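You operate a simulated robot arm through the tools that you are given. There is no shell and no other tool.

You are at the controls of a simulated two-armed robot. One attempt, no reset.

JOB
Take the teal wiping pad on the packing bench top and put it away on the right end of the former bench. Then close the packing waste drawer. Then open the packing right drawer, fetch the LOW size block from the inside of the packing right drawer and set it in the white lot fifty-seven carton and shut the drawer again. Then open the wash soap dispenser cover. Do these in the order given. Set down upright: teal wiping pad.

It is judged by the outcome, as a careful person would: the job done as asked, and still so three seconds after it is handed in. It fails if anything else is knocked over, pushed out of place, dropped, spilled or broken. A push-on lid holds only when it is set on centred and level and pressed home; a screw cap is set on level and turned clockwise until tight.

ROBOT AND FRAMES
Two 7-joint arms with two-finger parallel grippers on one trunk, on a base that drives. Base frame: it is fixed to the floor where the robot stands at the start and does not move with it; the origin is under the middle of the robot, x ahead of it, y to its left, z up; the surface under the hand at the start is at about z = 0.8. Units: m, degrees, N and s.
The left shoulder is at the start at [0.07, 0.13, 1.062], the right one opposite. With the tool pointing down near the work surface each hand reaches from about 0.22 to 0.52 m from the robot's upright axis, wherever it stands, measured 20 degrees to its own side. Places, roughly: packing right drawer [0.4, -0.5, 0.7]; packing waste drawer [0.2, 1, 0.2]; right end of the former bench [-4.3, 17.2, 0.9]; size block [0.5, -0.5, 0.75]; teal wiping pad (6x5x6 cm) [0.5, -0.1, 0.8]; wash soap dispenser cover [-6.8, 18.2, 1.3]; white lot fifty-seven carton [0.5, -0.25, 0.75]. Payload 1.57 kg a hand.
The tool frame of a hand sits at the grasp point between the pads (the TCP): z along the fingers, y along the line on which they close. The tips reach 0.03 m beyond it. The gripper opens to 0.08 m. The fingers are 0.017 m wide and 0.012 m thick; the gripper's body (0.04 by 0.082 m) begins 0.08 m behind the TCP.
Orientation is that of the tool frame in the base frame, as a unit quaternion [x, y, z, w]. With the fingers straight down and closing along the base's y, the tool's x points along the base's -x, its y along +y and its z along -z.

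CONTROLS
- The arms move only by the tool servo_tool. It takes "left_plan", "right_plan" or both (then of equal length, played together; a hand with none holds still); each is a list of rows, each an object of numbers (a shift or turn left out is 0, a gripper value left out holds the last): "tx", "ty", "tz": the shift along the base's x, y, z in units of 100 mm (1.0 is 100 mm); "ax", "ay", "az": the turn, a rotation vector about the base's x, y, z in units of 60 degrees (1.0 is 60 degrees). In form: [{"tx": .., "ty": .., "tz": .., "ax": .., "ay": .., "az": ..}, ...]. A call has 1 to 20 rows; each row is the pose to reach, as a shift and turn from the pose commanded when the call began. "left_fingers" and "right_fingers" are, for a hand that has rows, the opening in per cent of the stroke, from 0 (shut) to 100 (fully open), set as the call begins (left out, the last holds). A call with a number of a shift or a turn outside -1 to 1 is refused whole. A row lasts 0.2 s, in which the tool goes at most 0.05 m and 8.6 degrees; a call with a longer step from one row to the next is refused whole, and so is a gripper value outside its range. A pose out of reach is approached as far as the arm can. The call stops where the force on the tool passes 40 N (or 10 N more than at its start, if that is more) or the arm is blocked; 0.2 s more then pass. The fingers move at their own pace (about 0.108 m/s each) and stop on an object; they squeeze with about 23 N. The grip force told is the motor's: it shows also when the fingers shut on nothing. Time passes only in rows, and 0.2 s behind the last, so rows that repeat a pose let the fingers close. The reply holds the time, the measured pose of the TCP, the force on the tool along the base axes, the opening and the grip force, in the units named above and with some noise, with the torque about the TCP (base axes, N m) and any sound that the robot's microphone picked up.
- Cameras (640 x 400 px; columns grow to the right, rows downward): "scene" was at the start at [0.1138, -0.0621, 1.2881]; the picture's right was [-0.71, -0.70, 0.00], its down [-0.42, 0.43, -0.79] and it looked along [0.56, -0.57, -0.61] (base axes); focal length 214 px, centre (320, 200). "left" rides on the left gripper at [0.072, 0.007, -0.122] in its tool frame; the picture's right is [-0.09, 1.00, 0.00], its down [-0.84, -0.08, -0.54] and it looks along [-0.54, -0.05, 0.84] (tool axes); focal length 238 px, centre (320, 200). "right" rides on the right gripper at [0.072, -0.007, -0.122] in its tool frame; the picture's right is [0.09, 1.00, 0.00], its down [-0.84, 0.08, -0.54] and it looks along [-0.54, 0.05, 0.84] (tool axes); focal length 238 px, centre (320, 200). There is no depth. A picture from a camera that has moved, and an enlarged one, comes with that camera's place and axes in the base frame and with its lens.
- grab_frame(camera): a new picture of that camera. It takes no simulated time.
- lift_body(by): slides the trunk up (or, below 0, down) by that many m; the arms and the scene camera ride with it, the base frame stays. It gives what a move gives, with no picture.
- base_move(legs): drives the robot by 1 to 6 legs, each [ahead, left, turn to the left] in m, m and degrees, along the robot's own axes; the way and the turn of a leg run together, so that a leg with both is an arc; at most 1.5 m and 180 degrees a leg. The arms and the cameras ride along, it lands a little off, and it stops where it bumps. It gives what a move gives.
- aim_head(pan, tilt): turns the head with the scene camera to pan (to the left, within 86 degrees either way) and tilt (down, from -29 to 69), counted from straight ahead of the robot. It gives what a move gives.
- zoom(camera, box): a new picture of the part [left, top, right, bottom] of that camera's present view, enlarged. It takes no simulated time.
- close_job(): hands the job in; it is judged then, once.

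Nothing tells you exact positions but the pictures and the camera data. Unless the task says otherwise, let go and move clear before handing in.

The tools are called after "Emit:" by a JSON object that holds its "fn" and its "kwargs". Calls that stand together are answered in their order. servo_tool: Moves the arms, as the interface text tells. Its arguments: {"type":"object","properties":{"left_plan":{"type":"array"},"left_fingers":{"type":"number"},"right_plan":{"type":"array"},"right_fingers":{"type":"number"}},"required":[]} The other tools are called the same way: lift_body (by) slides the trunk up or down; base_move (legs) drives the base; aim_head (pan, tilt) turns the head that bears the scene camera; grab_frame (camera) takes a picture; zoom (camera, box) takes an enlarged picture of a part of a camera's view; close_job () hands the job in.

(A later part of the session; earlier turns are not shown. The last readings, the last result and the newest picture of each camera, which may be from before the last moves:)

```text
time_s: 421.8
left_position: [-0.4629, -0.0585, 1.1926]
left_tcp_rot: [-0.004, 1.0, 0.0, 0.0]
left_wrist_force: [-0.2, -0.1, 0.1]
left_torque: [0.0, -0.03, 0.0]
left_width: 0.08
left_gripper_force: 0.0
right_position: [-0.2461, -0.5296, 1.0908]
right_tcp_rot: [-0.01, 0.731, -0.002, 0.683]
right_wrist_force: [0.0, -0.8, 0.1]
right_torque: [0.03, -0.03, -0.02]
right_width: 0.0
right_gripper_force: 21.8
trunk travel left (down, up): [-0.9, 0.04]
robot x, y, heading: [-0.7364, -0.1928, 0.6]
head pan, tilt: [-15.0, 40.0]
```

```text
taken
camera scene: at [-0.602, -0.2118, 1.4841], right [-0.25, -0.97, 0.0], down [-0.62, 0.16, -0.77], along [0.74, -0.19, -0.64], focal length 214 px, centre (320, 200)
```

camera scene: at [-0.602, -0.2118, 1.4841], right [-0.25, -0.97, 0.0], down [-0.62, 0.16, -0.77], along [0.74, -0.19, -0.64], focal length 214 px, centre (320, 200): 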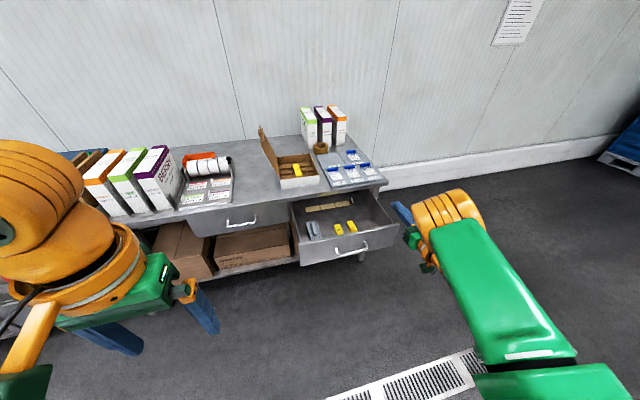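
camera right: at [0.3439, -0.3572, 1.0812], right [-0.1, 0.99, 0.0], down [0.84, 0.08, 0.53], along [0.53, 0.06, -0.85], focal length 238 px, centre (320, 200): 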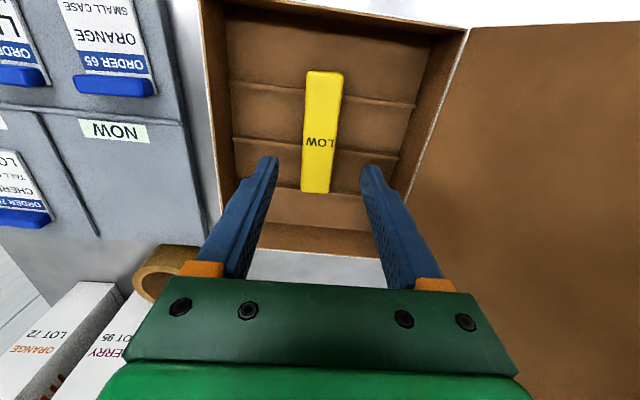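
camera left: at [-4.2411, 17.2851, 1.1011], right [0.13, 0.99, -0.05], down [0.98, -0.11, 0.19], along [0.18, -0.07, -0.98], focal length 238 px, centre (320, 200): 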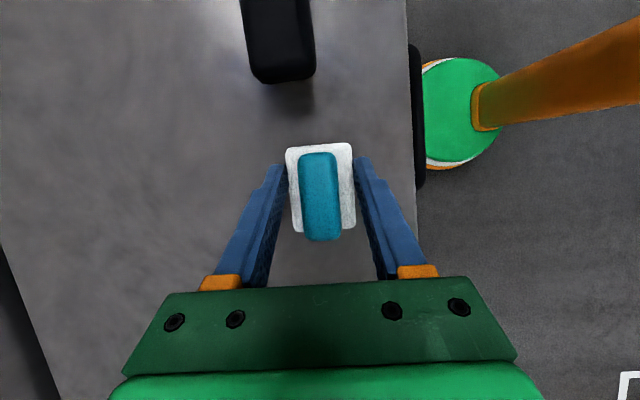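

Emit:
{"fn": "lift_body", "kwargs": {"by": -0.36}}

Emit:
{"fn": "base_move", "kwargs": {"legs": [[0.08, 0, -0.6]]}}

Emit:
{"fn": "grab_frame", "kwargs": {"camera": "scene"}}

Emit:
{"fn": "grab_frame", "kwargs": {"camera": "right"}}

```text
time_s: 425.3
left_position: [-0.4639, -0.0586, 0.8338]
left_tcp_rot: [-0.005, 1.0, -0.001, 0.0]
left_wrist_force: [0.5, 0.6, 1.3]
left_torque: [0.0, 0.01, 0.0]
left_width: 0.0803
left_gripper_force: 0.1
right_position: [-0.2471, -0.5287, 0.7303]
right_tcp_rot: [-0.009, 0.731, -0.003, 0.683]
right_wrist_force: [0.7, 0.3, -0.3]
right_torque: [0.01, 0.0, 0.0]
right_width: 0.0001
right_gripper_force: 21.4
trunk travel left (down, up): [-0.54, 0.4]
robot x, y, heading: [-0.7356, -0.1939, 0.2]
head pan, tilt: [-15.0, 40.0]
```

```text
time_s: 426.4
left_position: [-0.3829, -0.0603, 0.8336]
left_tcp_rot: [0.002, 1.0, -0.001, 0.0]
left_wrist_force: [0.2, 0.8, -0.2]
left_torque: [0.02, 0.0, 0.0]
left_width: 0.0801
left_gripper_force: 0.1
right_position: [-0.171, -0.5337, 0.7302]
right_tcp_rot: [-0.005, 0.731, -0.007, 0.682]
right_wrist_force: [0.5, -0.5, -0.6]
right_torque: [-0.02, -0.01, -0.02]
right_width: 0.0002
right_gripper_force: 21.1
trunk travel left (down, up): [-0.54, 0.4]
robot x, y, heading: [-0.658, -0.1936, -0.1]
head pan, tilt: [-15.0, 40.0]
```

```text
taken
camera scene: at [-0.522, -0.2133, 1.1241], right [-0.26, -0.96, 0.0], down [-0.62, 0.17, -0.77], along [0.74, -0.2, -0.64], focal length 214 px, centre (320, 200)
```

scene: 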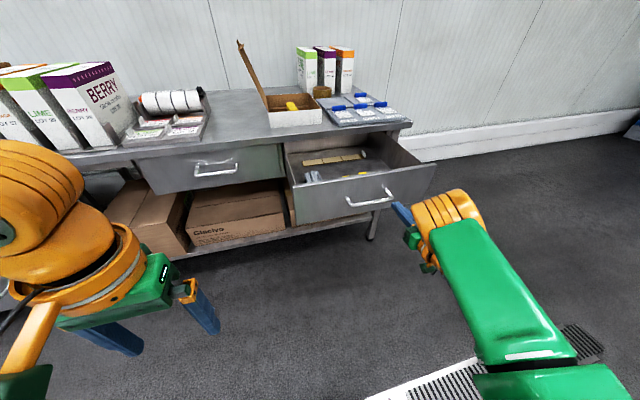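

```text
taken
camera right: at [-0.2972, -0.5422, 0.668], right [-0.01, 0.99, -0.11], down [-0.48, 0.09, 0.87], along [0.88, 0.06, 0.48], focal length 238 px, centre (320, 200)
```

right: 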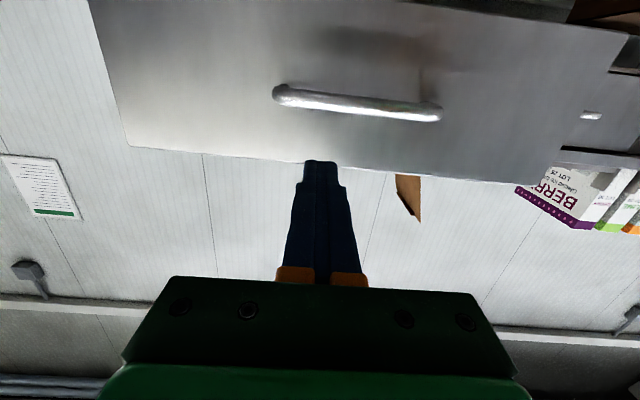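

Emit:
{"fn": "lift_body", "kwargs": {"by": -0.012}}

Emit:
{"fn": "base_move", "kwargs": {"legs": [[0.09, 0, 0]]}}

Emit:
{"fn": "grab_frame", "kwargs": {"camera": "right"}}

Emit:
{"fn": "zoom", "kwargs": {"camera": "scene", "box": [280, 120, 480, 280]}}

```text
time_s: 427.0
left_position: [-0.3815, -0.0602, 0.822]
left_tcp_rot: [0.001, 1.0, -0.002, 0.001]
left_wrist_force: [0.3, 0.0, 0.2]
left_torque: [0.0, 0.0, 0.02]
left_width: 0.08
left_gripper_force: 0.0
right_position: [-0.171, -0.5343, 0.7196]
right_tcp_rot: [-0.005, 0.731, -0.007, 0.682]
right_wrist_force: [0.0, 0.7, 0.3]
right_torque: [-0.01, -0.07, 0.01]
right_width: 0.0001
right_gripper_force: 21.0
trunk travel left (down, up): [-0.528, 0.412]
robot x, y, heading: [-0.6583, -0.1904, -0.2]
head pan, tilt: [-15.0, 40.0]
```

```text
time_s: 428.1
left_position: [-0.293, -0.0613, 0.8223]
left_tcp_rot: [0.002, 1.0, 0.0, 0.0]
left_wrist_force: [-0.2, 0.5, 0.3]
left_torque: [0.0, 0.03, 0.01]
left_width: 0.0803
left_gripper_force: 0.1
right_position: [-0.0812, -0.5345, 0.7197]
right_tcp_rot: [-0.005, 0.731, -0.007, 0.682]
right_wrist_force: [-0.1, -0.1, -0.2]
right_torque: [0.0, -0.02, 0.0]
right_width: 0.0
right_gripper_force: 20.9
trunk travel left (down, up): [-0.528, 0.412]
robot x, y, heading: [-0.5683, -0.1939, -0.2]
head pan, tilt: [-15.0, 40.0]
```

```text
taken
camera right: at [-0.2079, -0.5429, 0.656], right [0.0, 0.99, -0.11], down [-0.48, 0.09, 0.87], along [0.88, 0.06, 0.48], focal length 238 px, centre (320, 200)
```

right: 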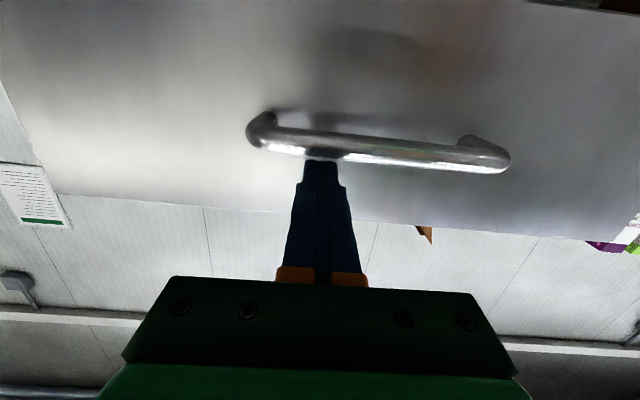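

```text
2.50 times, centred on (380, 200) of scene
camera zoom: at [-0.4323, -0.2137, 1.1121], right [-0.26, -0.96, 0.0], down [-0.62, 0.17, -0.77], along [0.74, -0.2, -0.64], focal length 536 px, centre (170, 200)
```

zoom: 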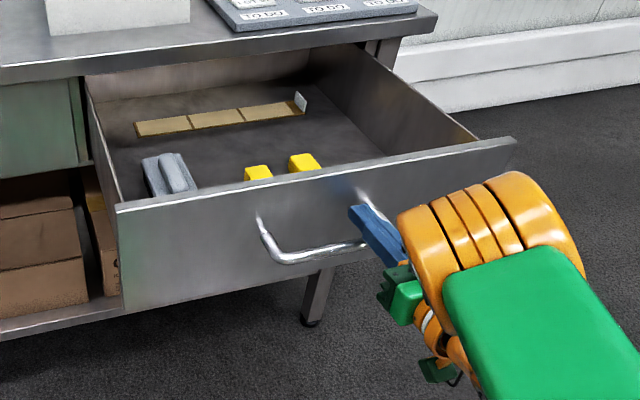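

The tip is touching the panel just above the handle bar. Pushing with the base in steps.

Emit:
{"fn": "base_move", "kwargs": {"legs": [[0.12, 0, 0]]}}

Emit:
{"fn": "zoom", "kwargs": {"camera": "scene", "box": [280, 120, 480, 280]}}

```text
time_s: 429.3
left_position: [-0.1733, -0.0617, 0.8211]
left_tcp_rot: [0.001, 1.0, -0.001, 0.001]
left_wrist_force: [-0.6, -0.2, -0.3]
left_torque: [0.01, -0.02, 0.05]
left_width: 0.0798
left_gripper_force: 0.0
right_position: [0.0379, -0.535, 0.7195]
right_tcp_rot: [-0.005, 0.731, -0.007, 0.682]
right_wrist_force: [0.1, -0.5, -0.1]
right_torque: [0.01, 0.01, 0.01]
right_width: 0.0
right_gripper_force: 21.4
trunk travel left (down, up): [-0.528, 0.412]
robot x, y, heading: [-0.4491, -0.1942, 0.1]
head pan, tilt: [-15.0, 40.0]
```

```text
2.50 times, centred on (380, 200) of scene
camera zoom: at [-0.3131, -0.2143, 1.1121], right [-0.26, -0.96, 0.0], down [-0.62, 0.17, -0.77], along [0.74, -0.2, -0.64], focal length 536 px, centre (170, 200)
```

zoom: 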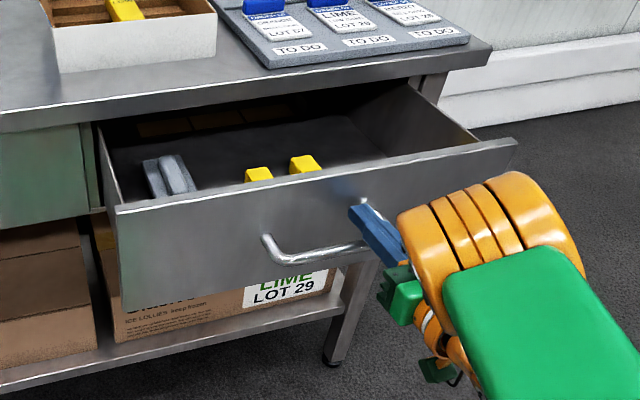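

Emit:
{"fn": "base_move", "kwargs": {"legs": [[0.08, 0, 0]]}}

Emit:
{"fn": "aim_head", "kwargs": {"pan": -40, "tilt": 45}}

Emit:
{"fn": "grab_frame", "kwargs": {"camera": "scene"}}

```text
time_s: 430.4
left_position: [-0.0932, -0.0619, 0.8211]
left_tcp_rot: [0.001, 1.0, -0.001, 0.0]
left_wrist_force: [0.4, -0.3, 0.6]
left_torque: [0.02, 0.0, -0.01]
left_width: 0.0799
left_gripper_force: 0.1
right_position: [0.1186, -0.5355, 0.719]
right_tcp_rot: [-0.005, 0.731, -0.007, 0.682]
right_wrist_force: [0.4, -0.4, -0.5]
right_torque: [0.02, 0.0, 0.01]
right_width: 0.0001
right_gripper_force: 21.3
trunk travel left (down, up): [-0.528, 0.412]
robot x, y, heading: [-0.368, -0.1928, -0.6]
head pan, tilt: [-15.0, 40.0]
```

```text
time_s: 431.3
left_position: [-0.0939, -0.0627, 0.8223]
left_tcp_rot: [0.002, 1.0, -0.002, 0.0]
left_wrist_force: [0.2, -0.9, 0.0]
left_torque: [-0.01, -0.01, -0.02]
left_width: 0.0802
left_gripper_force: 0.0
right_position: [0.1188, -0.5359, 0.7181]
right_tcp_rot: [-0.005, 0.732, -0.007, 0.682]
right_wrist_force: [-0.2, -0.3, 0.1]
right_torque: [-0.02, 0.01, -0.03]
right_width: 0.0
right_gripper_force: 20.6
trunk travel left (down, up): [-0.528, 0.412]
robot x, y, heading: [-0.3679, -0.1949, -0.2]
head pan, tilt: [-40.0, 45.0]
```

```text
taken
camera scene: at [-0.2528, -0.2448, 1.1049], right [-0.65, -0.76, 0.0], down [-0.54, 0.46, -0.71], along [0.54, -0.46, -0.71], focal length 214 px, centre (320, 200)
```

scene: 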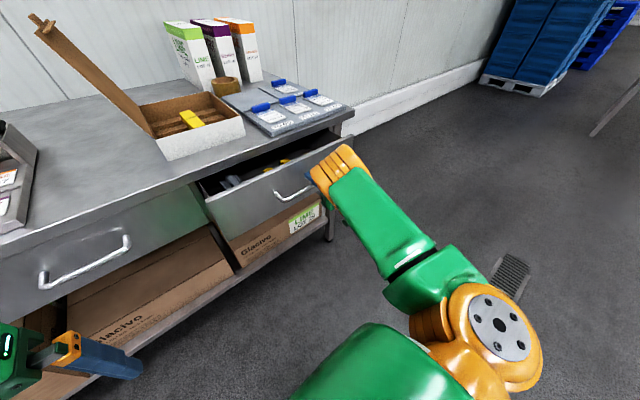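

The elbow will pass close to the bench edge, so I'll do the last stretch by extending the arm.

Emit:
{"fn": "servo_tool", "kwargs": {"right_plan": [{"tx": 0.15}, {"tx": 0.3}, {"tx": 0.45}, {"tx": 0.55}]}}

Emit:
{"fn": "grab_frame", "kwargs": {"camera": "scene"}}

Emit:
{"fn": "grab_frame", "kwargs": {"camera": "right"}}

```text
time_s: 432.3
left_position: [-0.0942, -0.0631, 0.8224]
left_tcp_rot: [0.001, 1.0, -0.002, 0.0]
left_wrist_force: [0.1, 0.5, 0.2]
left_torque: [0.01, 0.0, -0.01]
left_width: 0.0799
left_gripper_force: 0.1
right_position: [0.1711, -0.543, 0.7256]
right_tcp_rot: [-0.007, 0.732, -0.005, 0.681]
right_wrist_force: [1.4, -0.1, 0.1]
right_torque: [0.0, -0.02, -0.02]
right_width: 0.0001
right_gripper_force: 21.3
right hand out of reach, approached as far as the arm can: row 2, 3, 4
trunk travel left (down, up): [-0.528, 0.412]
robot x, y, heading: [-0.3671, -0.1901, -0.2]
head pan, tilt: [-40.0, 45.0]
```

```text
taken
camera scene: at [-0.253, -0.2448, 1.1049], right [-0.65, -0.76, 0.0], down [-0.54, 0.46, -0.71], along [0.54, -0.46, -0.71], focal length 214 px, centre (320, 200)
```

scene: 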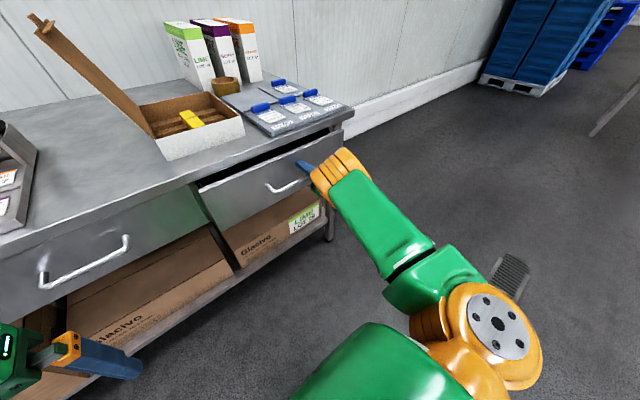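

```text
taken
camera right: at [0.044, -0.552, 0.6632], right [-0.01, 0.99, -0.11], down [-0.48, 0.09, 0.87], along [0.88, 0.06, 0.48], focal length 238 px, centre (320, 200)
```

right: 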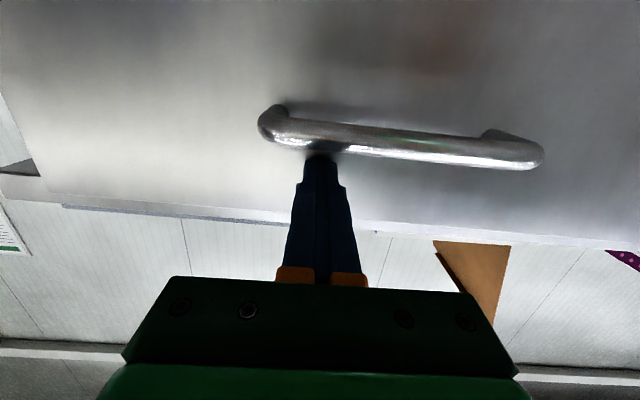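

Emit:
{"fn": "servo_tool", "kwargs": {"right_plan": [{"tx": 0.15, "tz": -0.06}, {"tx": 0.3, "tz": -0.06}, {"tx": 0.4, "tz": -0.06}, {"tx": 0.5, "tz": -0.06}, {"tx": 0.58, "tz": -0.06}]}}

Emit:
{"fn": "grab_frame", "kwargs": {"camera": "scene"}}

Emit:
{"fn": "zoom", "kwargs": {"camera": "scene", "box": [180, 100, 400, 240]}}

```text
time_s: 433.5
left_position: [-0.0939, -0.0628, 0.8229]
left_tcp_rot: [0.001, 1.0, -0.002, 0.001]
left_wrist_force: [-0.5, 0.2, 0.2]
left_torque: [0.04, 0.0, -0.04]
left_width: 0.0798
left_gripper_force: 0.0
right_position: [0.2289, -0.5513, 0.7275]
right_tcp_rot: [-0.007, 0.733, -0.005, 0.68]
right_wrist_force: [-2.3, 0.6, -0.3]
right_torque: [-0.02, -0.04, -0.01]
right_width: 0.0
right_gripper_force: 20.9
right hand out of reach, approached as far as the arm can: row 1, 2, 3, 4, 5
trunk travel left (down, up): [-0.528, 0.412]
robot x, y, heading: [-0.3675, -0.1925, -0.4]
head pan, tilt: [-40.0, 45.0]
```

```text
taken
camera scene: at [-0.2538, -0.2447, 1.105], right [-0.65, -0.76, 0.0], down [-0.54, 0.46, -0.71], along [0.54, -0.46, -0.71], focal length 214 px, centre (320, 200)
```

scene: 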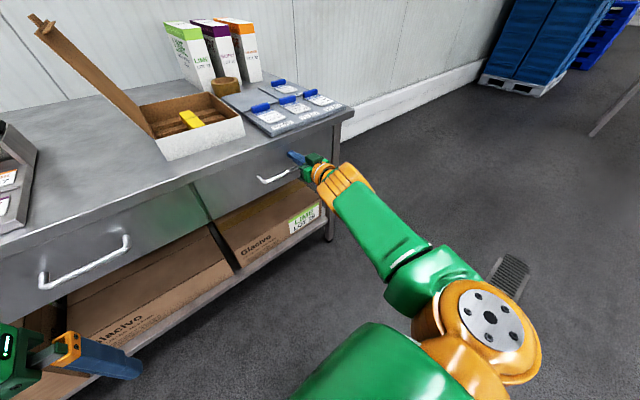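

```text
2.86 times, centred on (290, 170) of scene
camera zoom: at [-0.2538, -0.2447, 1.105], right [-0.65, -0.76, 0.0], down [-0.54, 0.46, -0.71], along [0.54, -0.46, -0.71], focal length 613 px, centre (406, 286)
```

zoom: 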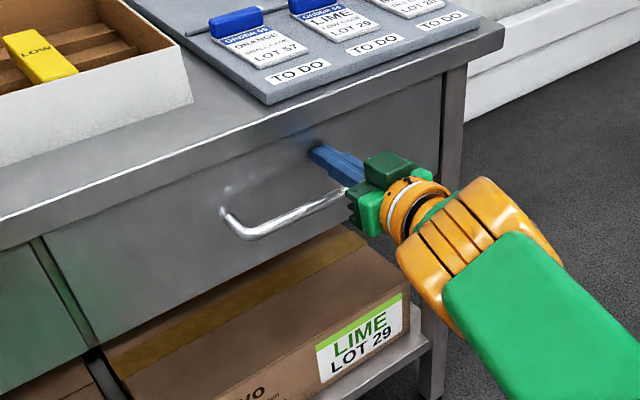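

Emit:
{"fn": "servo_tool", "kwargs": {"right_plan": [{"tx": 0.06, "tz": -0.03}, {"tx": 0.12, "tz": -0.03}, {"tx": 0.18, "tz": -0.03}, {"tx": 0.18, "tz": -0.03}]}}

Emit:
{"fn": "zoom", "kwargs": {"camera": "scene", "box": [180, 100, 400, 240]}}

```text
time_s: 434.0
left_position: [-0.1014, -0.0603, 0.8245]
left_tcp_rot: [0.004, 1.0, -0.002, 0.005]
left_wrist_force: [0.8, 0.7, 0.7]
left_torque: [-0.02, -0.01, 0.0]
left_width: 0.0802
left_gripper_force: 0.1
right_position: [0.2283, -0.5531, 0.73]
right_tcp_rot: [-0.008, 0.733, -0.007, 0.68]
right_wrist_force: [-25.3, 6.5, 6.1]
right_torque: [0.06, -0.33, 0.18]
right_width: 0.0
right_gripper_force: 21.1
trunk travel left (down, up): [-0.528, 0.412]
robot x, y, heading: [-0.3709, -0.1921, -0.6]
head pan, tilt: [-40.0, 45.0]
stopped in row 2 (right hand): the force on the tool passed its limit at 48 N (the readings are from after the stop); the commanded pose is now the measured one
```

```text
2.86 times, centred on (290, 170) of scene
camera zoom: at [-0.2634, -0.2417, 1.1063], right [-0.65, -0.76, 0.0], down [-0.53, 0.46, -0.71], along [0.54, -0.46, -0.7], focal length 613 px, centre (406, 286)
```

zoom: 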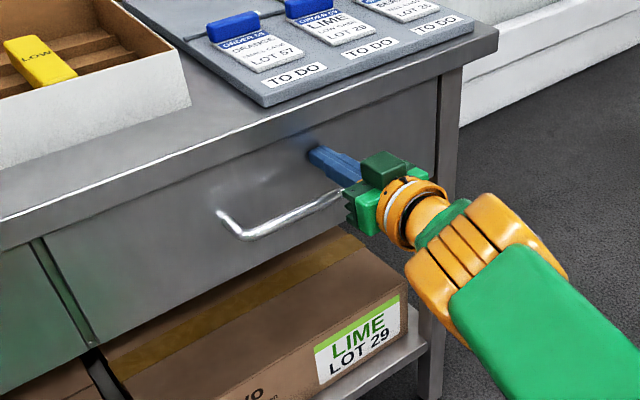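

The drawer is shut (end stop at 48 N). I'll back off, check it, and reset for the drive to the wash station.

Emit:
{"fn": "base_move", "kwargs": {"legs": [[-0.45, 0, 0.5]]}}

Emit:
{"fn": "lift_body", "kwargs": {"by": 0.37}}

Emit:
{"fn": "aim_head", "kwargs": {"pan": 0, "tilt": 40}}

Emit:
{"fn": "grab_frame", "kwargs": {"camera": "scene"}}

Emit:
{"fn": "zoom", "kwargs": {"camera": "scene", "box": [220, 80, 440, 230]}}

```text
time_s: 436.8
left_position: [-0.545, -0.059, 0.8218]
left_tcp_rot: [-0.002, 1.0, -0.001, 0.0]
left_wrist_force: [0.8, 0.7, 0.2]
left_torque: [0.0, 0.01, -0.02]
left_width: 0.08
left_gripper_force: 0.2
right_position: [-0.2109, -0.547, 0.7224]
right_tcp_rot: [-0.011, 0.736, -0.001, 0.677]
right_wrist_force: [0.0, 0.2, 0.6]
right_torque: [0.02, -0.01, 0.0]
right_width: 0.0001
right_gripper_force: 21.4
trunk travel left (down, up): [-0.528, 0.412]
robot x, y, heading: [-0.816, -0.1872, 0.3]
head pan, tilt: [-40.0, 45.0]
```

```text
time_s: 440.3
left_position: [-0.5459, -0.0601, 1.192]
left_tcp_rot: [-0.003, 1.0, 0.0, 0.0]
left_wrist_force: [-0.8, 0.3, -0.5]
left_torque: [-0.02, 0.01, 0.01]
left_width: 0.0802
left_gripper_force: 0.0
right_position: [-0.2114, -0.5471, 1.0931]
right_tcp_rot: [-0.01, 0.736, -0.002, 0.677]
right_wrist_force: [-0.2, 0.3, -0.3]
right_torque: [-0.01, 0.03, -0.02]
right_width: 0.0
right_gripper_force: 21.1
trunk travel left (down, up): [-0.898, 0.042]
robot x, y, heading: [-0.8207, -0.1912, 0.2]
head pan, tilt: [-40.0, 45.0]
```

```text
time_s: 441.4
left_position: [-0.5449, -0.06, 1.1928]
left_tcp_rot: [-0.004, 1.0, -0.001, 0.0]
left_wrist_force: [-0.3, -0.1, 0.2]
left_torque: [-0.02, 0.04, 0.01]
left_width: 0.0796
left_gripper_force: 0.0
right_position: [-0.2115, -0.5479, 1.0914]
right_tcp_rot: [-0.011, 0.736, -0.001, 0.677]
right_wrist_force: [0.9, 1.1, -0.3]
right_torque: [0.01, 0.0, 0.01]
right_width: 0.0002
right_gripper_force: 21.3
trunk travel left (down, up): [-0.898, 0.042]
robot x, y, heading: [-0.8168, -0.19, 0.2]
head pan, tilt: [0.0, 40.0]
```

```text
taken
camera scene: at [-0.6808, -0.1908, 1.4821], right [0.0, -1.0, 0.0], down [-0.64, 0.0, -0.77], along [0.77, 0.0, -0.64], focal length 214 px, centre (320, 200)
```

scene: 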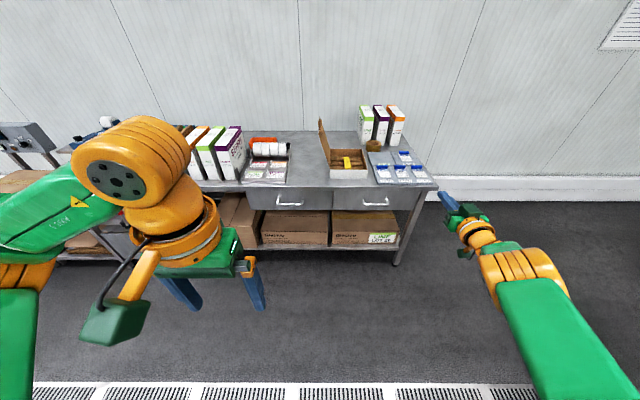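

```text
2.67 times, centred on (330, 155) of scene
camera zoom: at [-0.6808, -0.1908, 1.4821], right [0.0, -1.0, 0.0], down [-0.64, 0.0, -0.77], along [0.77, 0.0, -0.64], focal length 572 px, centre (293, 320)
```

zoom: 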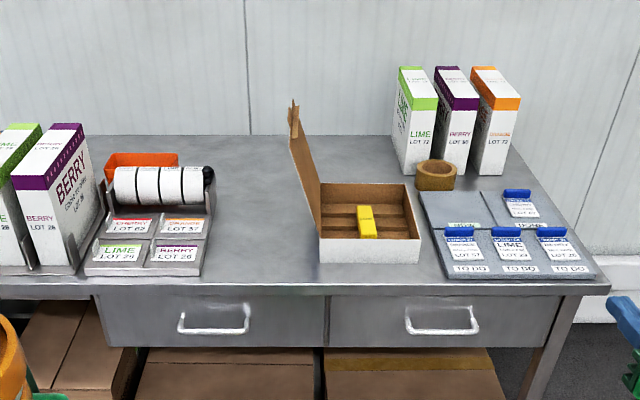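

Both bench drawers are flush and the LOW block is in the carton. Now driving to the wash station; first I'll retract the right arm a little.

Emit:
{"fn": "servo_tool", "kwargs": {"right_plan": [{"tx": -0.3}, {"tx": -0.6}, {"tx": -0.9}, {"tx": -1.0}]}}

Emit:
{"fn": "base_move", "kwargs": {"legs": [[0, 0, 90], [1.2, -0.28, 0], [1.5, 0, 0], [1.2, 0, 0]]}}

Emit:
{"fn": "aim_head", "kwargs": {"pan": 0, "tilt": 15}}

Emit:
{"fn": "grab_frame", "kwargs": {"camera": "scene"}}

```text
time_s: 442.4
left_position: [-0.5438, -0.0586, 1.1934]
left_tcp_rot: [-0.003, 1.0, -0.001, 0.001]
left_wrist_force: [0.1, -0.3, 0.1]
left_torque: [0.0, 0.0, 0.01]
left_width: 0.0801
left_gripper_force: 0.1
right_position: [-0.3121, -0.5466, 1.0936]
right_tcp_rot: [-0.01, 0.736, -0.003, 0.677]
right_wrist_force: [0.7, -0.1, 0.6]
right_torque: [0.02, 0.0, 0.03]
right_width: 0.0002
right_gripper_force: 21.3
trunk travel left (down, up): [-0.898, 0.042]
robot x, y, heading: [-0.8202, -0.1906, 0.2]
head pan, tilt: [0.0, 40.0]
```

```text
time_s: 465.1
left_position: [-0.7364, 3.9721, 1.1929]
left_tcp_rot: [0.717, -0.697, 0.0, -0.001]
left_wrist_force: [-0.1, 0.7, -0.4]
left_torque: [0.01, -0.01, 0.03]
left_width: 0.0801
left_gripper_force: 0.1
right_position: [-0.2541, 4.2163, 1.0918]
right_tcp_rot: [0.533, -0.508, -0.482, -0.475]
right_wrist_force: [1.2, -0.4, -0.7]
right_torque: [0.02, -0.02, -0.02]
right_width: 0.0
right_gripper_force: 21.7
trunk travel left (down, up): [-0.898, 0.042]
robot x, y, heading: [-0.5997, 3.7014, 91.4]
head pan, tilt: [0.0, 40.0]
```

```text
time_s: 466.0
left_position: [-0.7361, 3.9734, 1.1924]
left_tcp_rot: [0.716, -0.698, 0.001, -0.001]
left_wrist_force: [0.4, -0.1, -0.3]
left_torque: [-0.02, 0.01, -0.02]
left_width: 0.08
left_gripper_force: 0.1
right_position: [-0.2532, 4.2171, 1.0928]
right_tcp_rot: [0.534, -0.508, -0.482, -0.474]
right_wrist_force: [-0.4, 0.4, 0.3]
right_torque: [-0.01, 0.01, 0.01]
right_width: 0.0001
right_gripper_force: 21.4
trunk travel left (down, up): [-0.898, 0.042]
robot x, y, heading: [-0.6004, 3.7009, 91.7]
head pan, tilt: [0.0, 15.0]
```

```text
taken
camera scene: at [-0.5996, 3.8461, 1.5216], right [1.0, 0.02, 0.0], down [0.01, -0.26, -0.97], along [-0.02, 0.97, -0.26], focal length 214 px, centre (320, 200)
```

scene: 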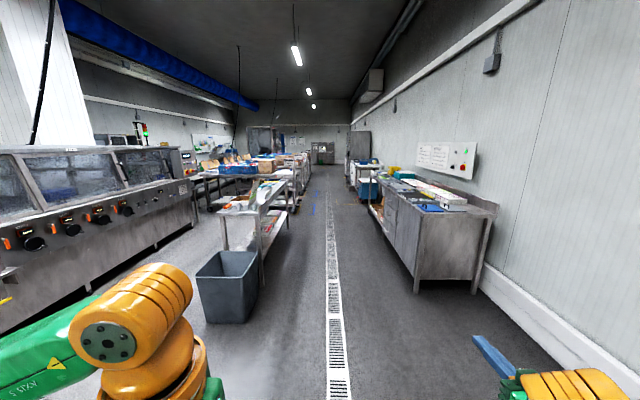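

Emit:
{"fn": "base_move", "kwargs": {"legs": [[1.4, -0.11, -1.7], [1.4, 0, 0], [1.4, 0, 0]]}}

Emit:
{"fn": "grab_frame", "kwargs": {"camera": "scene"}}

```text
time_s: 486.2
left_position: [-0.6356, 8.1765, 1.1922]
left_tcp_rot: [-0.707, 0.707, 0.0, 0.001]
left_wrist_force: [-0.3, 0.0, 0.4]
left_torque: [0.0, 0.0, 0.03]
left_width: 0.08
left_gripper_force: 0.1
right_position: [-0.1469, 8.4077, 1.0918]
right_tcp_rot: [0.527, -0.514, -0.476, -0.481]
right_wrist_force: [0.6, -0.3, 0.3]
right_torque: [-0.01, -0.01, 0.04]
right_width: 0.0
right_gripper_force: 21.4
trunk travel left (down, up): [-0.898, 0.042]
robot x, y, heading: [-0.5073, 7.8965, 89.8]
head pan, tilt: [0.0, 15.0]
```

```text
taken
camera scene: at [-0.5014, 8.0458, 1.5218], right [1.0, 0.0, 0.0], down [0.0, -0.26, -0.97], along [0.0, 0.97, -0.26], focal length 214 px, centre (320, 200)
```

scene: 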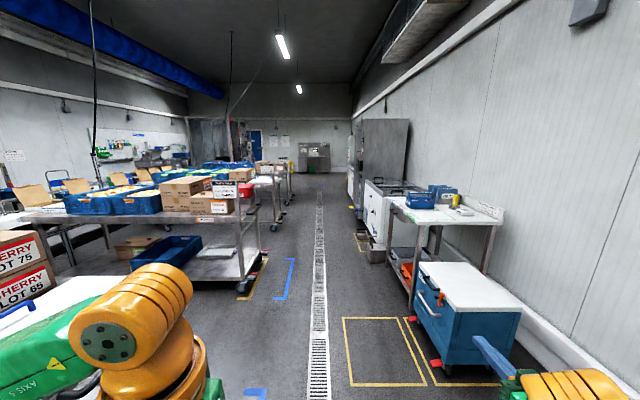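

Emit:
{"fn": "base_move", "kwargs": {"legs": [[1.3, 0.04, 0.2], [1.3, 0, 0]]}}

Emit:
{"fn": "grab_frame", "kwargs": {"camera": "scene"}}

```text
time_s: 498.9
left_position: [-0.6905, 10.7783, 1.1933]
left_tcp_rot: [0.71, -0.704, 0.0, -0.002]
left_wrist_force: [0.0, -0.1, -0.5]
left_torque: [-0.03, 0.01, 0.02]
left_width: 0.0801
left_gripper_force: 0.0
right_position: [-0.2013, 11.0136, 1.0927]
right_tcp_rot: [0.529, -0.512, -0.479, -0.479]
right_wrist_force: [-0.2, 0.0, -0.7]
right_torque: [0.01, 0.01, -0.01]
right_width: 0.0
right_gripper_force: 21.5
trunk travel left (down, up): [-0.898, 0.042]
robot x, y, heading: [-0.5592, 10.5026, 90.7]
head pan, tilt: [0.0, 15.0]
```

```text
taken
camera scene: at [-0.5547, 10.6489, 1.5218], right [1.0, 0.01, 0.0], down [0.0, -0.26, -0.97], along [-0.01, 0.97, -0.26], focal length 214 px, centre (320, 200)
```

scene: 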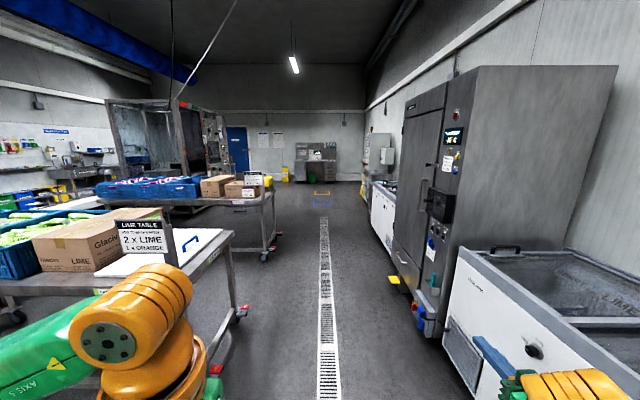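

Emit:
{"fn": "base_move", "kwargs": {"legs": [[1.3, -0.04, -0.7], [1.3, 0, 0], [1.3, 0, 0], [1.3, 0, 0], [0, 0, 45]]}}

Emit:
{"fn": "grab_frame", "kwargs": {"camera": "scene"}}

```text
time_s: 525.8
left_position: [-0.8087, 15.7961, 1.1921]
left_tcp_rot: [0.924, -0.383, 0.0, 0.001]
left_wrist_force: [0.3, 0.3, -0.3]
left_torque: [0.0, 0.0, 0.0]
left_width: 0.0801
left_gripper_force: 0.0
right_position: [-0.6262, 16.3059, 1.0916]
right_tcp_rot: [0.684, -0.273, -0.624, -0.261]
right_wrist_force: [0.4, -0.7, -0.5]
right_torque: [-0.03, 0.0, 0.0]
right_width: 0.0
right_gripper_force: 21.1
trunk travel left (down, up): [-0.898, 0.042]
robot x, y, heading: [-0.5212, 15.6934, 135.2]
head pan, tilt: [0.0, 15.0]
```

```text
taken
camera scene: at [-0.621, 15.7959, 1.5217], right [0.71, 0.71, 0.0], down [0.18, -0.18, -0.97], along [-0.68, 0.68, -0.26], focal length 214 px, centre (320, 200)
```

scene: 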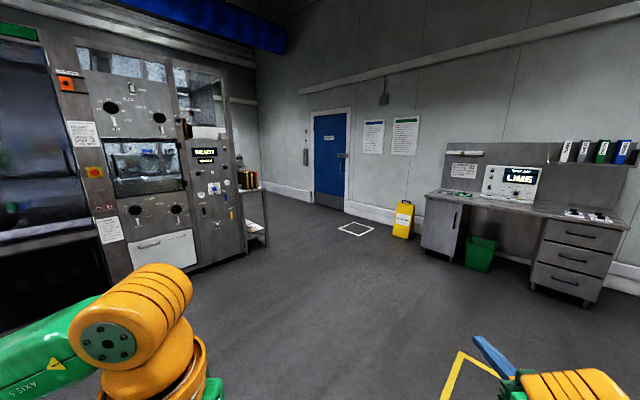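

Emit:
{"fn": "base_move", "kwargs": {"legs": [[1.3, 0, 0], [1.3, 0, 0], [1.0, 0, 0], [0, 0, 45], [1.3, 0, 0]]}}

Emit:
{"fn": "grab_frame", "kwargs": {"camera": "scene"}}

Emit:
{"fn": "zoom", "kwargs": {"camera": "scene", "box": [280, 100, 400, 220]}}

```text
time_s: 551.5
left_position: [-4.6248, 18.1178, 1.1928]
left_tcp_rot: [1.0, 0.002, 0.0, -0.001]
left_wrist_force: [0.3, 0.5, 0.0]
left_torque: [-0.04, -0.02, 0.0]
left_width: 0.0799
left_gripper_force: 0.1
right_position: [-4.8583, 18.6068, 1.0928]
right_tcp_rot: [0.736, 0.009, -0.677, -0.003]
right_wrist_force: [0.2, 0.6, -0.5]
right_torque: [0.01, -0.01, 0.0]
right_width: 0.0
right_gripper_force: 21.4
trunk travel left (down, up): [-0.898, 0.042]
robot x, y, heading: [-4.3541, 18.2488, -179.9]
head pan, tilt: [0.0, 15.0]
```

```text
taken
camera scene: at [-4.4917, 18.2488, 1.5218], right [0.0, 1.0, 0.0], down [0.26, 0.0, -0.97], along [-0.97, 0.0, -0.26], focal length 214 px, centre (320, 200)
```

scene: 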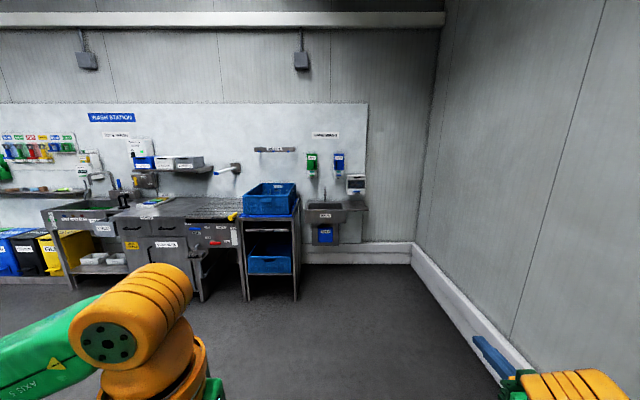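

```text
3.33 times, centred on (340, 160) of scene
camera zoom: at [-4.4917, 18.2488, 1.5218], right [0.0, 1.0, 0.0], down [0.26, 0.0, -0.97], along [-0.97, 0.0, -0.26], focal length 715 px, centre (253, 333)
```

zoom: 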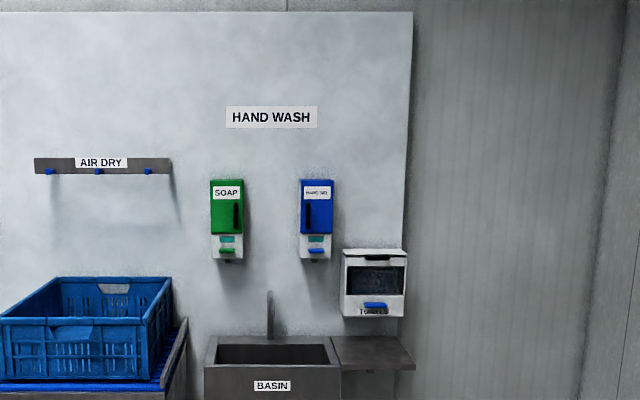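

The SOAP dispenser is at about (-6.8, 18.16, 1.32), with a trolley to its left and the basin below. I'll use the left arm from the right side, so first I'll tuck the right hand down and point the left hand forward.

Emit:
{"fn": "servo_tool", "kwargs": {"right_plan": [{"tx": 0.15, "ay": -0.14}, {"tx": 0.3, "ay": -0.28}, {"tx": 0.45, "ay": -0.42}, {"tx": 0.6, "ay": -0.56}, {"tx": 0.75, "ay": -0.7}, {"tx": 0.9, "ay": -0.84}, {"tx": 1.0, "ay": -0.98}], "left_plan": [{"tx": -0.15, "ty": -0.15, "ay": 0.14}, {"tx": -0.3, "ty": -0.3, "ay": 0.28}, {"tx": -0.45, "ty": -0.45, "ay": 0.42}, {"tx": -0.6, "ty": -0.6, "ay": 0.56}, {"tx": -0.75, "ty": -0.75, "ay": 0.7}, {"tx": -0.9, "ty": -0.9, "ay": 0.84}, {"tx": -1.0, "ty": -1.0, "ay": 0.98}]}}

Emit:
{"fn": "servo_tool", "kwargs": {"right_plan": [{"tx": 0.1, "ay": -0.13}, {"tx": 0.2, "ay": -0.26}, {"tx": 0.3, "ay": -0.39}, {"tx": 0.4, "ay": -0.48}, {"tx": 0.4, "ay": -0.48}], "left_plan": [{"tx": -0.2, "ty": -0.2, "ay": 0.13}, {"tx": -0.4, "ty": -0.4, "ay": 0.26}, {"tx": -0.6, "ty": -0.6, "ay": 0.39}, {"tx": -0.8, "ty": -0.8, "ay": 0.52}, {"tx": -0.8, "ty": -0.8, "ay": 0.52}]}}

Emit:
{"fn": "grab_frame", "kwargs": {"camera": "scene"}}

```text
time_s: 553.1
left_position: [-4.7541, 18.003, 1.2026]
left_tcp_rot: [0.871, 0.001, -0.492, -0.002]
left_wrist_force: [-0.2, -0.5, -0.5]
left_torque: [0.02, 0.01, -0.01]
left_width: 0.08
left_gripper_force: 0.0
left hand out of reach, approached as far as the arm can: row 5, 6, 7
right_position: [-4.7586, 18.6055, 1.0921]
right_tcp_rot: [0.974, 0.009, -0.227, 0.0]
right_wrist_force: [-0.8, 0.3, -0.5]
right_torque: [0.0, 0.0, -0.01]
right_width: 0.0
right_gripper_force: 21.2
trunk travel left (down, up): [-0.898, 0.042]
robot x, y, heading: [-4.35, 18.2475, -179.9]
head pan, tilt: [0.0, 15.0]
```

```text
time_s: 554.3
left_position: [-4.7884, 17.9074, 1.2024]
left_tcp_rot: [0.707, 0.001, -0.707, -0.002]
left_wrist_force: [0.6, 0.5, 0.4]
left_torque: [0.01, -0.05, 0.04]
left_width: 0.08
left_gripper_force: 0.0
left hand out of reach, approached as far as the arm can: row 3, 4, 5
right_position: [-4.7192, 18.6063, 1.0918]
right_tcp_rot: [1.0, 0.009, 0.021, 0.005]
right_wrist_force: [0.8, 0.1, 0.3]
right_torque: [-0.03, 0.01, -0.01]
right_width: 0.0
right_gripper_force: 20.8
trunk travel left (down, up): [-0.898, 0.042]
robot x, y, heading: [-4.3512, 18.2475, -179.9]
head pan, tilt: [0.0, 15.0]
```

```text
taken
camera scene: at [-4.4926, 18.2481, 1.5217], right [0.0, 1.0, 0.0], down [0.26, 0.0, -0.97], along [-0.97, 0.0, -0.26], focal length 214 px, centre (320, 200)
```

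scene: 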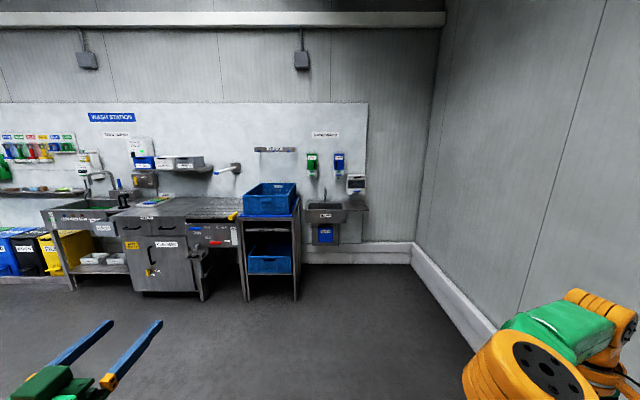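

Emit:
{"fn": "base_move", "kwargs": {"legs": [[1.1, -0.28, 0]]}}

Emit:
{"fn": "lift_body", "kwargs": {"by": 0.04}}

Emit:
{"fn": "aim_head", "kwargs": {"pan": 10, "tilt": 15}}

Emit:
{"fn": "grab_frame", "kwargs": {"camera": "scene"}}

Emit:
{"fn": "zoom", "kwargs": {"camera": "scene", "box": [220, 80, 380, 240]}}

Emit:
{"fn": "grab_frame", "kwargs": {"camera": "left"}}

```text
time_s: 560.0
left_position: [-5.8895, 18.1868, 1.2033]
left_tcp_rot: [-0.707, 0.0, 0.708, 0.002]
left_wrist_force: [-1.0, 0.0, 0.6]
left_torque: [0.01, 0.02, -0.01]
left_width: 0.0803
left_gripper_force: 0.2
right_position: [-5.8187, 18.8845, 1.0925]
right_tcp_rot: [1.0, 0.008, 0.021, 0.005]
right_wrist_force: [-0.7, 0.1, -0.5]
right_torque: [0.02, 0.02, 0.01]
right_width: 0.0001
right_gripper_force: 21.3
trunk travel left (down, up): [-0.898, 0.042]
robot x, y, heading: [-5.452, 18.5285, -179.8]
head pan, tilt: [0.0, 15.0]
```

```text
time_s: 560.9
left_position: [-5.8898, 18.1859, 1.2429]
left_tcp_rot: [-0.707, -0.001, 0.707, 0.002]
left_wrist_force: [0.3, 0.1, -0.7]
left_torque: [-0.02, -0.01, -0.02]
left_width: 0.0802
left_gripper_force: 0.2
right_position: [-5.8205, 18.8845, 1.1324]
right_tcp_rot: [1.0, 0.007, 0.022, 0.005]
right_wrist_force: [-0.4, 0.2, -0.3]
right_torque: [-0.01, 0.0, 0.01]
right_width: 0.0
right_gripper_force: 21.2
trunk travel left (down, up): [-0.938, 0.002]
robot x, y, heading: [-5.458, 18.5284, -180.0]
head pan, tilt: [0.0, 15.0]
```

```text
time_s: 561.6
left_position: [-5.8893, 18.1868, 1.2428]
left_tcp_rot: [-0.707, 0.0, 0.707, 0.002]
left_wrist_force: [-0.3, 0.0, 0.6]
left_torque: [-0.01, -0.01, 0.0]
left_width: 0.0801
left_gripper_force: 0.2
right_position: [-5.8187, 18.884, 1.1312]
right_tcp_rot: [1.0, 0.008, 0.021, 0.005]
right_wrist_force: [0.1, 0.1, -0.4]
right_torque: [0.03, -0.01, 0.0]
right_width: 0.0003
right_gripper_force: 21.3
trunk travel left (down, up): [-0.938, 0.002]
robot x, y, heading: [-5.4563, 18.5268, -179.9]
head pan, tilt: [10.0, 15.0]
```

```text
taken
camera scene: at [-5.5924, 18.5106, 1.5617], right [-0.17, 0.98, 0.0], down [0.26, 0.05, -0.97], along [-0.95, -0.17, -0.26], focal length 214 px, centre (320, 200)
```

scene: 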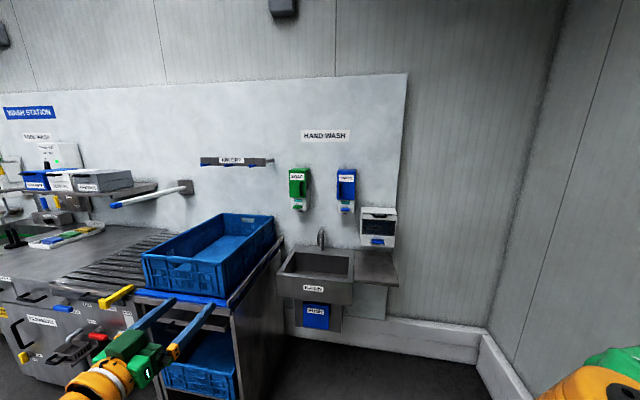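

```text
2.50 times, centred on (300, 160) of scene
camera zoom: at [-5.5924, 18.5106, 1.5617], right [-0.17, 0.98, 0.0], down [0.26, 0.05, -0.97], along [-0.95, -0.17, -0.26], focal length 536 px, centre (370, 300)
```

zoom: 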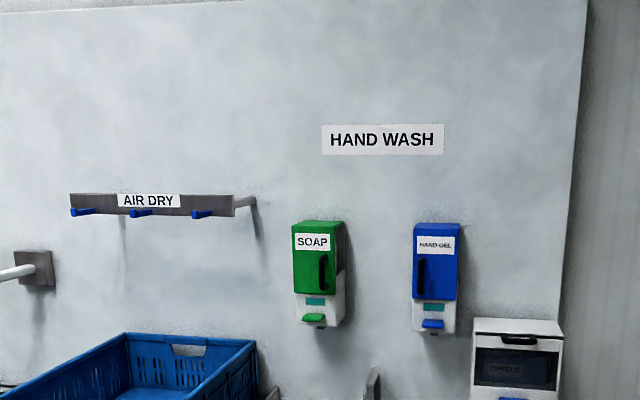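

```text
taken
camera left: at [-5.7684, 18.1801, 1.1701], right [0.0, -1.0, 0.09], down [0.54, 0.07, 0.84], along [-0.84, 0.05, 0.54], focal length 238 px, centre (320, 200)
```

left: 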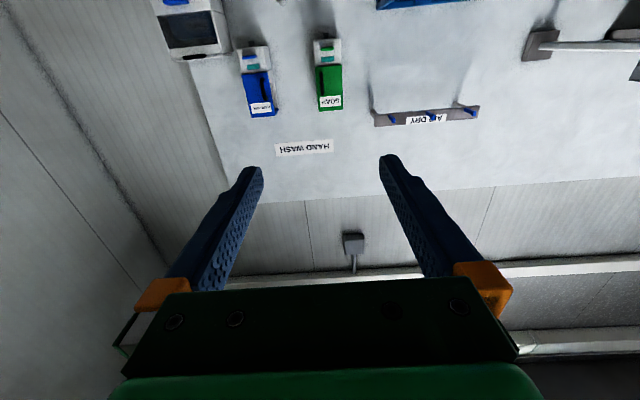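

Handle is at about (-6.737, 18.196, 1.305). I'll raise the left hand and drive closer.

Emit:
{"fn": "servo_tool", "kwargs": {"left_plan": [{"tz": 0.3}, {"tz": 0.6}, {"tz": 0.6}]}}

Emit:
{"fn": "base_move", "kwargs": {"legs": [[0.55, 0, 0]]}}

Emit:
{"fn": "aim_head", "kwargs": {"pan": 20, "tilt": 20}}

Emit:
{"fn": "grab_frame", "kwargs": {"camera": "scene"}}

Emit:
{"fn": "grab_frame", "kwargs": {"camera": "left"}}

```text
time_s: 562.4
left_position: [-5.8911, 18.1861, 1.3022]
left_tcp_rot: [-0.707, -0.001, 0.707, 0.002]
left_wrist_force: [-0.2, 0.4, -0.1]
left_torque: [-0.06, 0.04, -0.05]
left_width: 0.0799
left_gripper_force: 0.1
right_position: [-5.8196, 18.8851, 1.1316]
right_tcp_rot: [1.0, 0.008, 0.021, 0.005]
right_wrist_force: [-1.0, -0.8, 0.1]
right_torque: [0.0, 0.01, 0.0]
right_width: 0.0
right_gripper_force: 20.9
trunk travel left (down, up): [-0.938, 0.002]
robot x, y, heading: [-5.4539, 18.5251, -180.0]
head pan, tilt: [10.0, 15.0]
```

```text
time_s: 565.6
left_position: [-6.4378, 18.1896, 1.3037]
left_tcp_rot: [-0.707, 0.001, 0.708, 0.003]
left_wrist_force: [-0.2, -0.8, -0.3]
left_torque: [0.0, -0.01, -0.03]
left_width: 0.0799
left_gripper_force: 0.0
right_position: [-6.3623, 18.8878, 1.133]
right_tcp_rot: [1.0, 0.005, 0.02, 0.005]
right_wrist_force: [-0.7, -0.1, -0.1]
right_torque: [-0.04, -0.01, 0.02]
right_width: 0.0
right_gripper_force: 21.7
trunk travel left (down, up): [-0.938, 0.002]
robot x, y, heading: [-6.003, 18.5277, 179.9]
head pan, tilt: [10.0, 15.0]
```

```text
time_s: 566.3
left_position: [-6.4387, 18.1895, 1.3025]
left_tcp_rot: [-0.707, 0.003, 0.707, 0.005]
left_wrist_force: [-0.9, -1.1, -0.2]
left_torque: [0.03, -0.01, 0.02]
left_width: 0.0802
left_gripper_force: 0.0
right_position: [-6.3641, 18.8887, 1.1314]
right_tcp_rot: [1.0, 0.006, 0.021, 0.005]
right_wrist_force: [-0.5, -0.2, -0.3]
right_torque: [0.01, -0.01, -0.02]
right_width: 0.0001
right_gripper_force: 20.6
trunk travel left (down, up): [-0.938, 0.002]
robot x, y, heading: [-5.9992, 18.5307, 179.6]
head pan, tilt: [20.0, 20.0]
```

```text
taken
camera scene: at [-6.1347, 18.4968, 1.5536], right [-0.34, 0.94, 0.0], down [0.32, 0.12, -0.94], along [-0.88, -0.32, -0.34], focal length 214 px, centre (320, 200)
```

scene: 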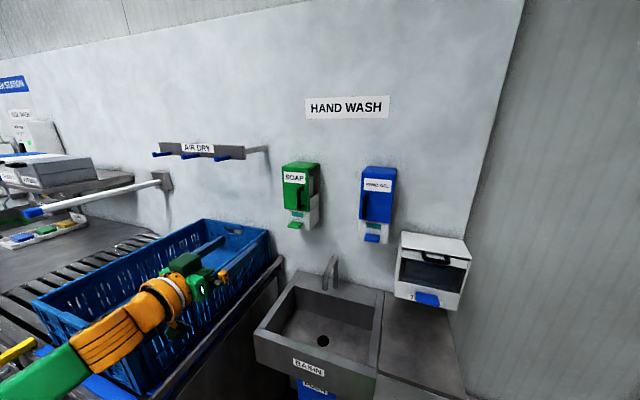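

```text
taken
camera left: at [-6.3176, 18.1824, 1.2304], right [-0.01, -1.0, 0.09], down [0.54, 0.07, 0.84], along [-0.84, 0.06, 0.54], focal length 238 px, centre (320, 200)
```

left: 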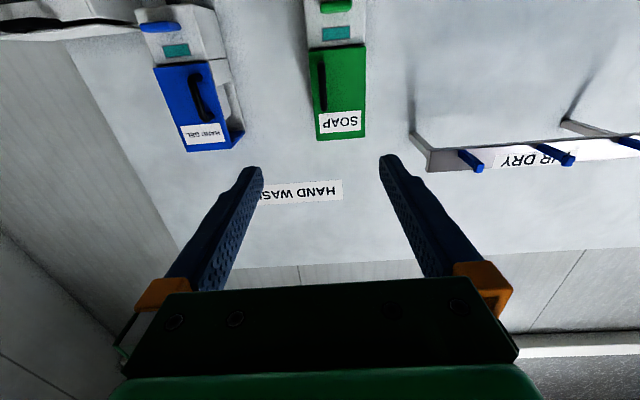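

Emit:
{"fn": "zoom", "kwargs": {"camera": "left", "box": [270, 0, 410, 150]}}

Emit:
{"fn": "zoom", "kwargs": {"camera": "scene", "box": [250, 140, 370, 260]}}

```text
2.67 times, centred on (340, 75) of left
camera zoom: at [-6.3176, 18.1824, 1.2304], right [-0.01, -1.0, 0.09], down [0.54, 0.07, 0.84], along [-0.84, 0.06, 0.54], focal length 636 px, centre (267, 533)
```

zoom: 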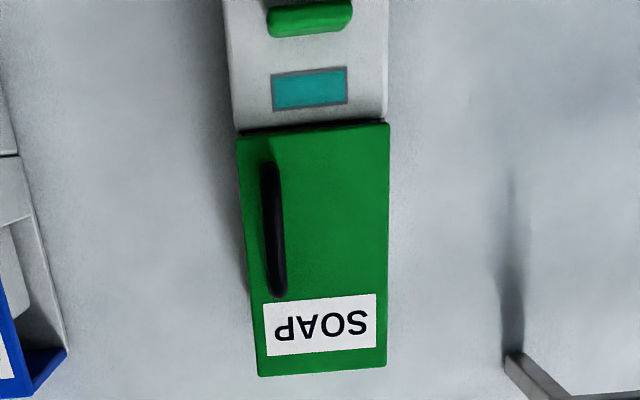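

```text
3.33 times, centred on (310, 200) of scene
camera zoom: at [-6.1347, 18.4968, 1.5536], right [-0.34, 0.94, 0.0], down [0.32, 0.12, -0.94], along [-0.88, -0.32, -0.34], focal length 715 px, centre (353, 200)
```

zoom: 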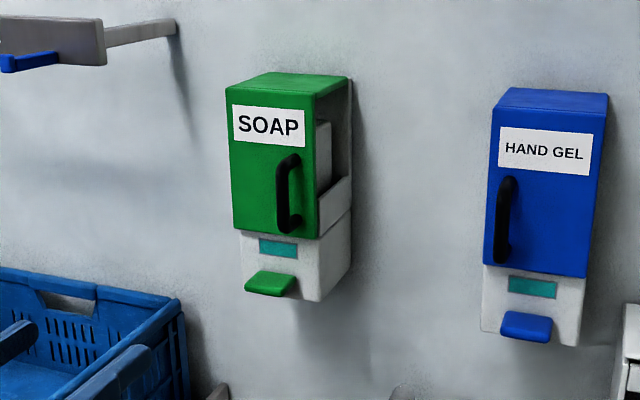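

Emit:
{"fn": "base_move", "kwargs": {"legs": [[0.22, 0, 0.3]]}}

Emit:
{"fn": "grab_frame", "kwargs": {"camera": "left"}}

Emit:
{"fn": "zoom", "kwargs": {"camera": "scene", "box": [160, 120, 400, 320]}}

```text
time_s: 568.0
left_position: [-6.6524, 18.1878, 1.3044]
left_tcp_rot: [-0.705, 0.0, 0.709, 0.003]
left_wrist_force: [0.2, 0.2, 0.9]
left_torque: [0.01, -0.01, 0.0]
left_width: 0.08
left_gripper_force: 0.1
right_position: [-6.5809, 18.8861, 1.1341]
right_tcp_rot: [1.0, 0.007, 0.02, 0.005]
right_wrist_force: [-0.4, -1.0, -0.1]
right_torque: [0.01, 0.03, -0.01]
right_width: 0.0001
right_gripper_force: 21.7
trunk travel left (down, up): [-0.938, 0.002]
robot x, y, heading: [-6.2194, 18.5329, 180.1]
head pan, tilt: [20.0, 20.0]
```

```text
taken
camera left: at [-6.5309, 18.1819, 1.2315], right [0.0, -1.0, 0.09], down [0.55, 0.07, 0.83], along [-0.84, 0.05, 0.54], focal length 238 px, centre (320, 200)
```

left: 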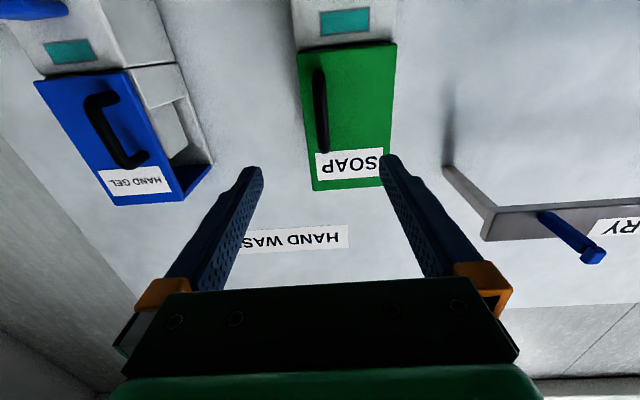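

```text
2.00 times, centred on (280, 220) of scene
camera zoom: at [-6.348, 18.4969, 1.5541], right [-0.34, 0.94, 0.0], down [0.32, 0.12, -0.94], along [-0.88, -0.32, -0.34], focal length 429 px, centre (400, 160)
```

zoom: 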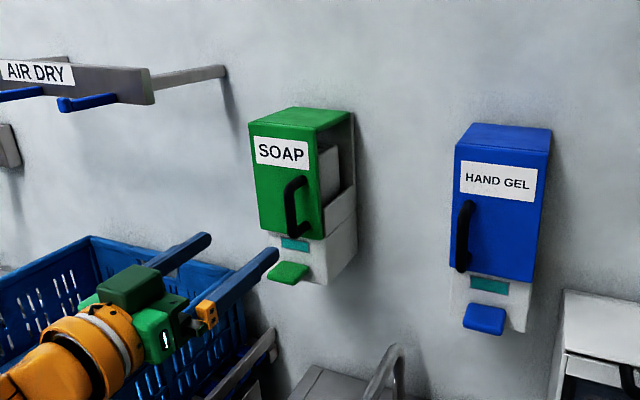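

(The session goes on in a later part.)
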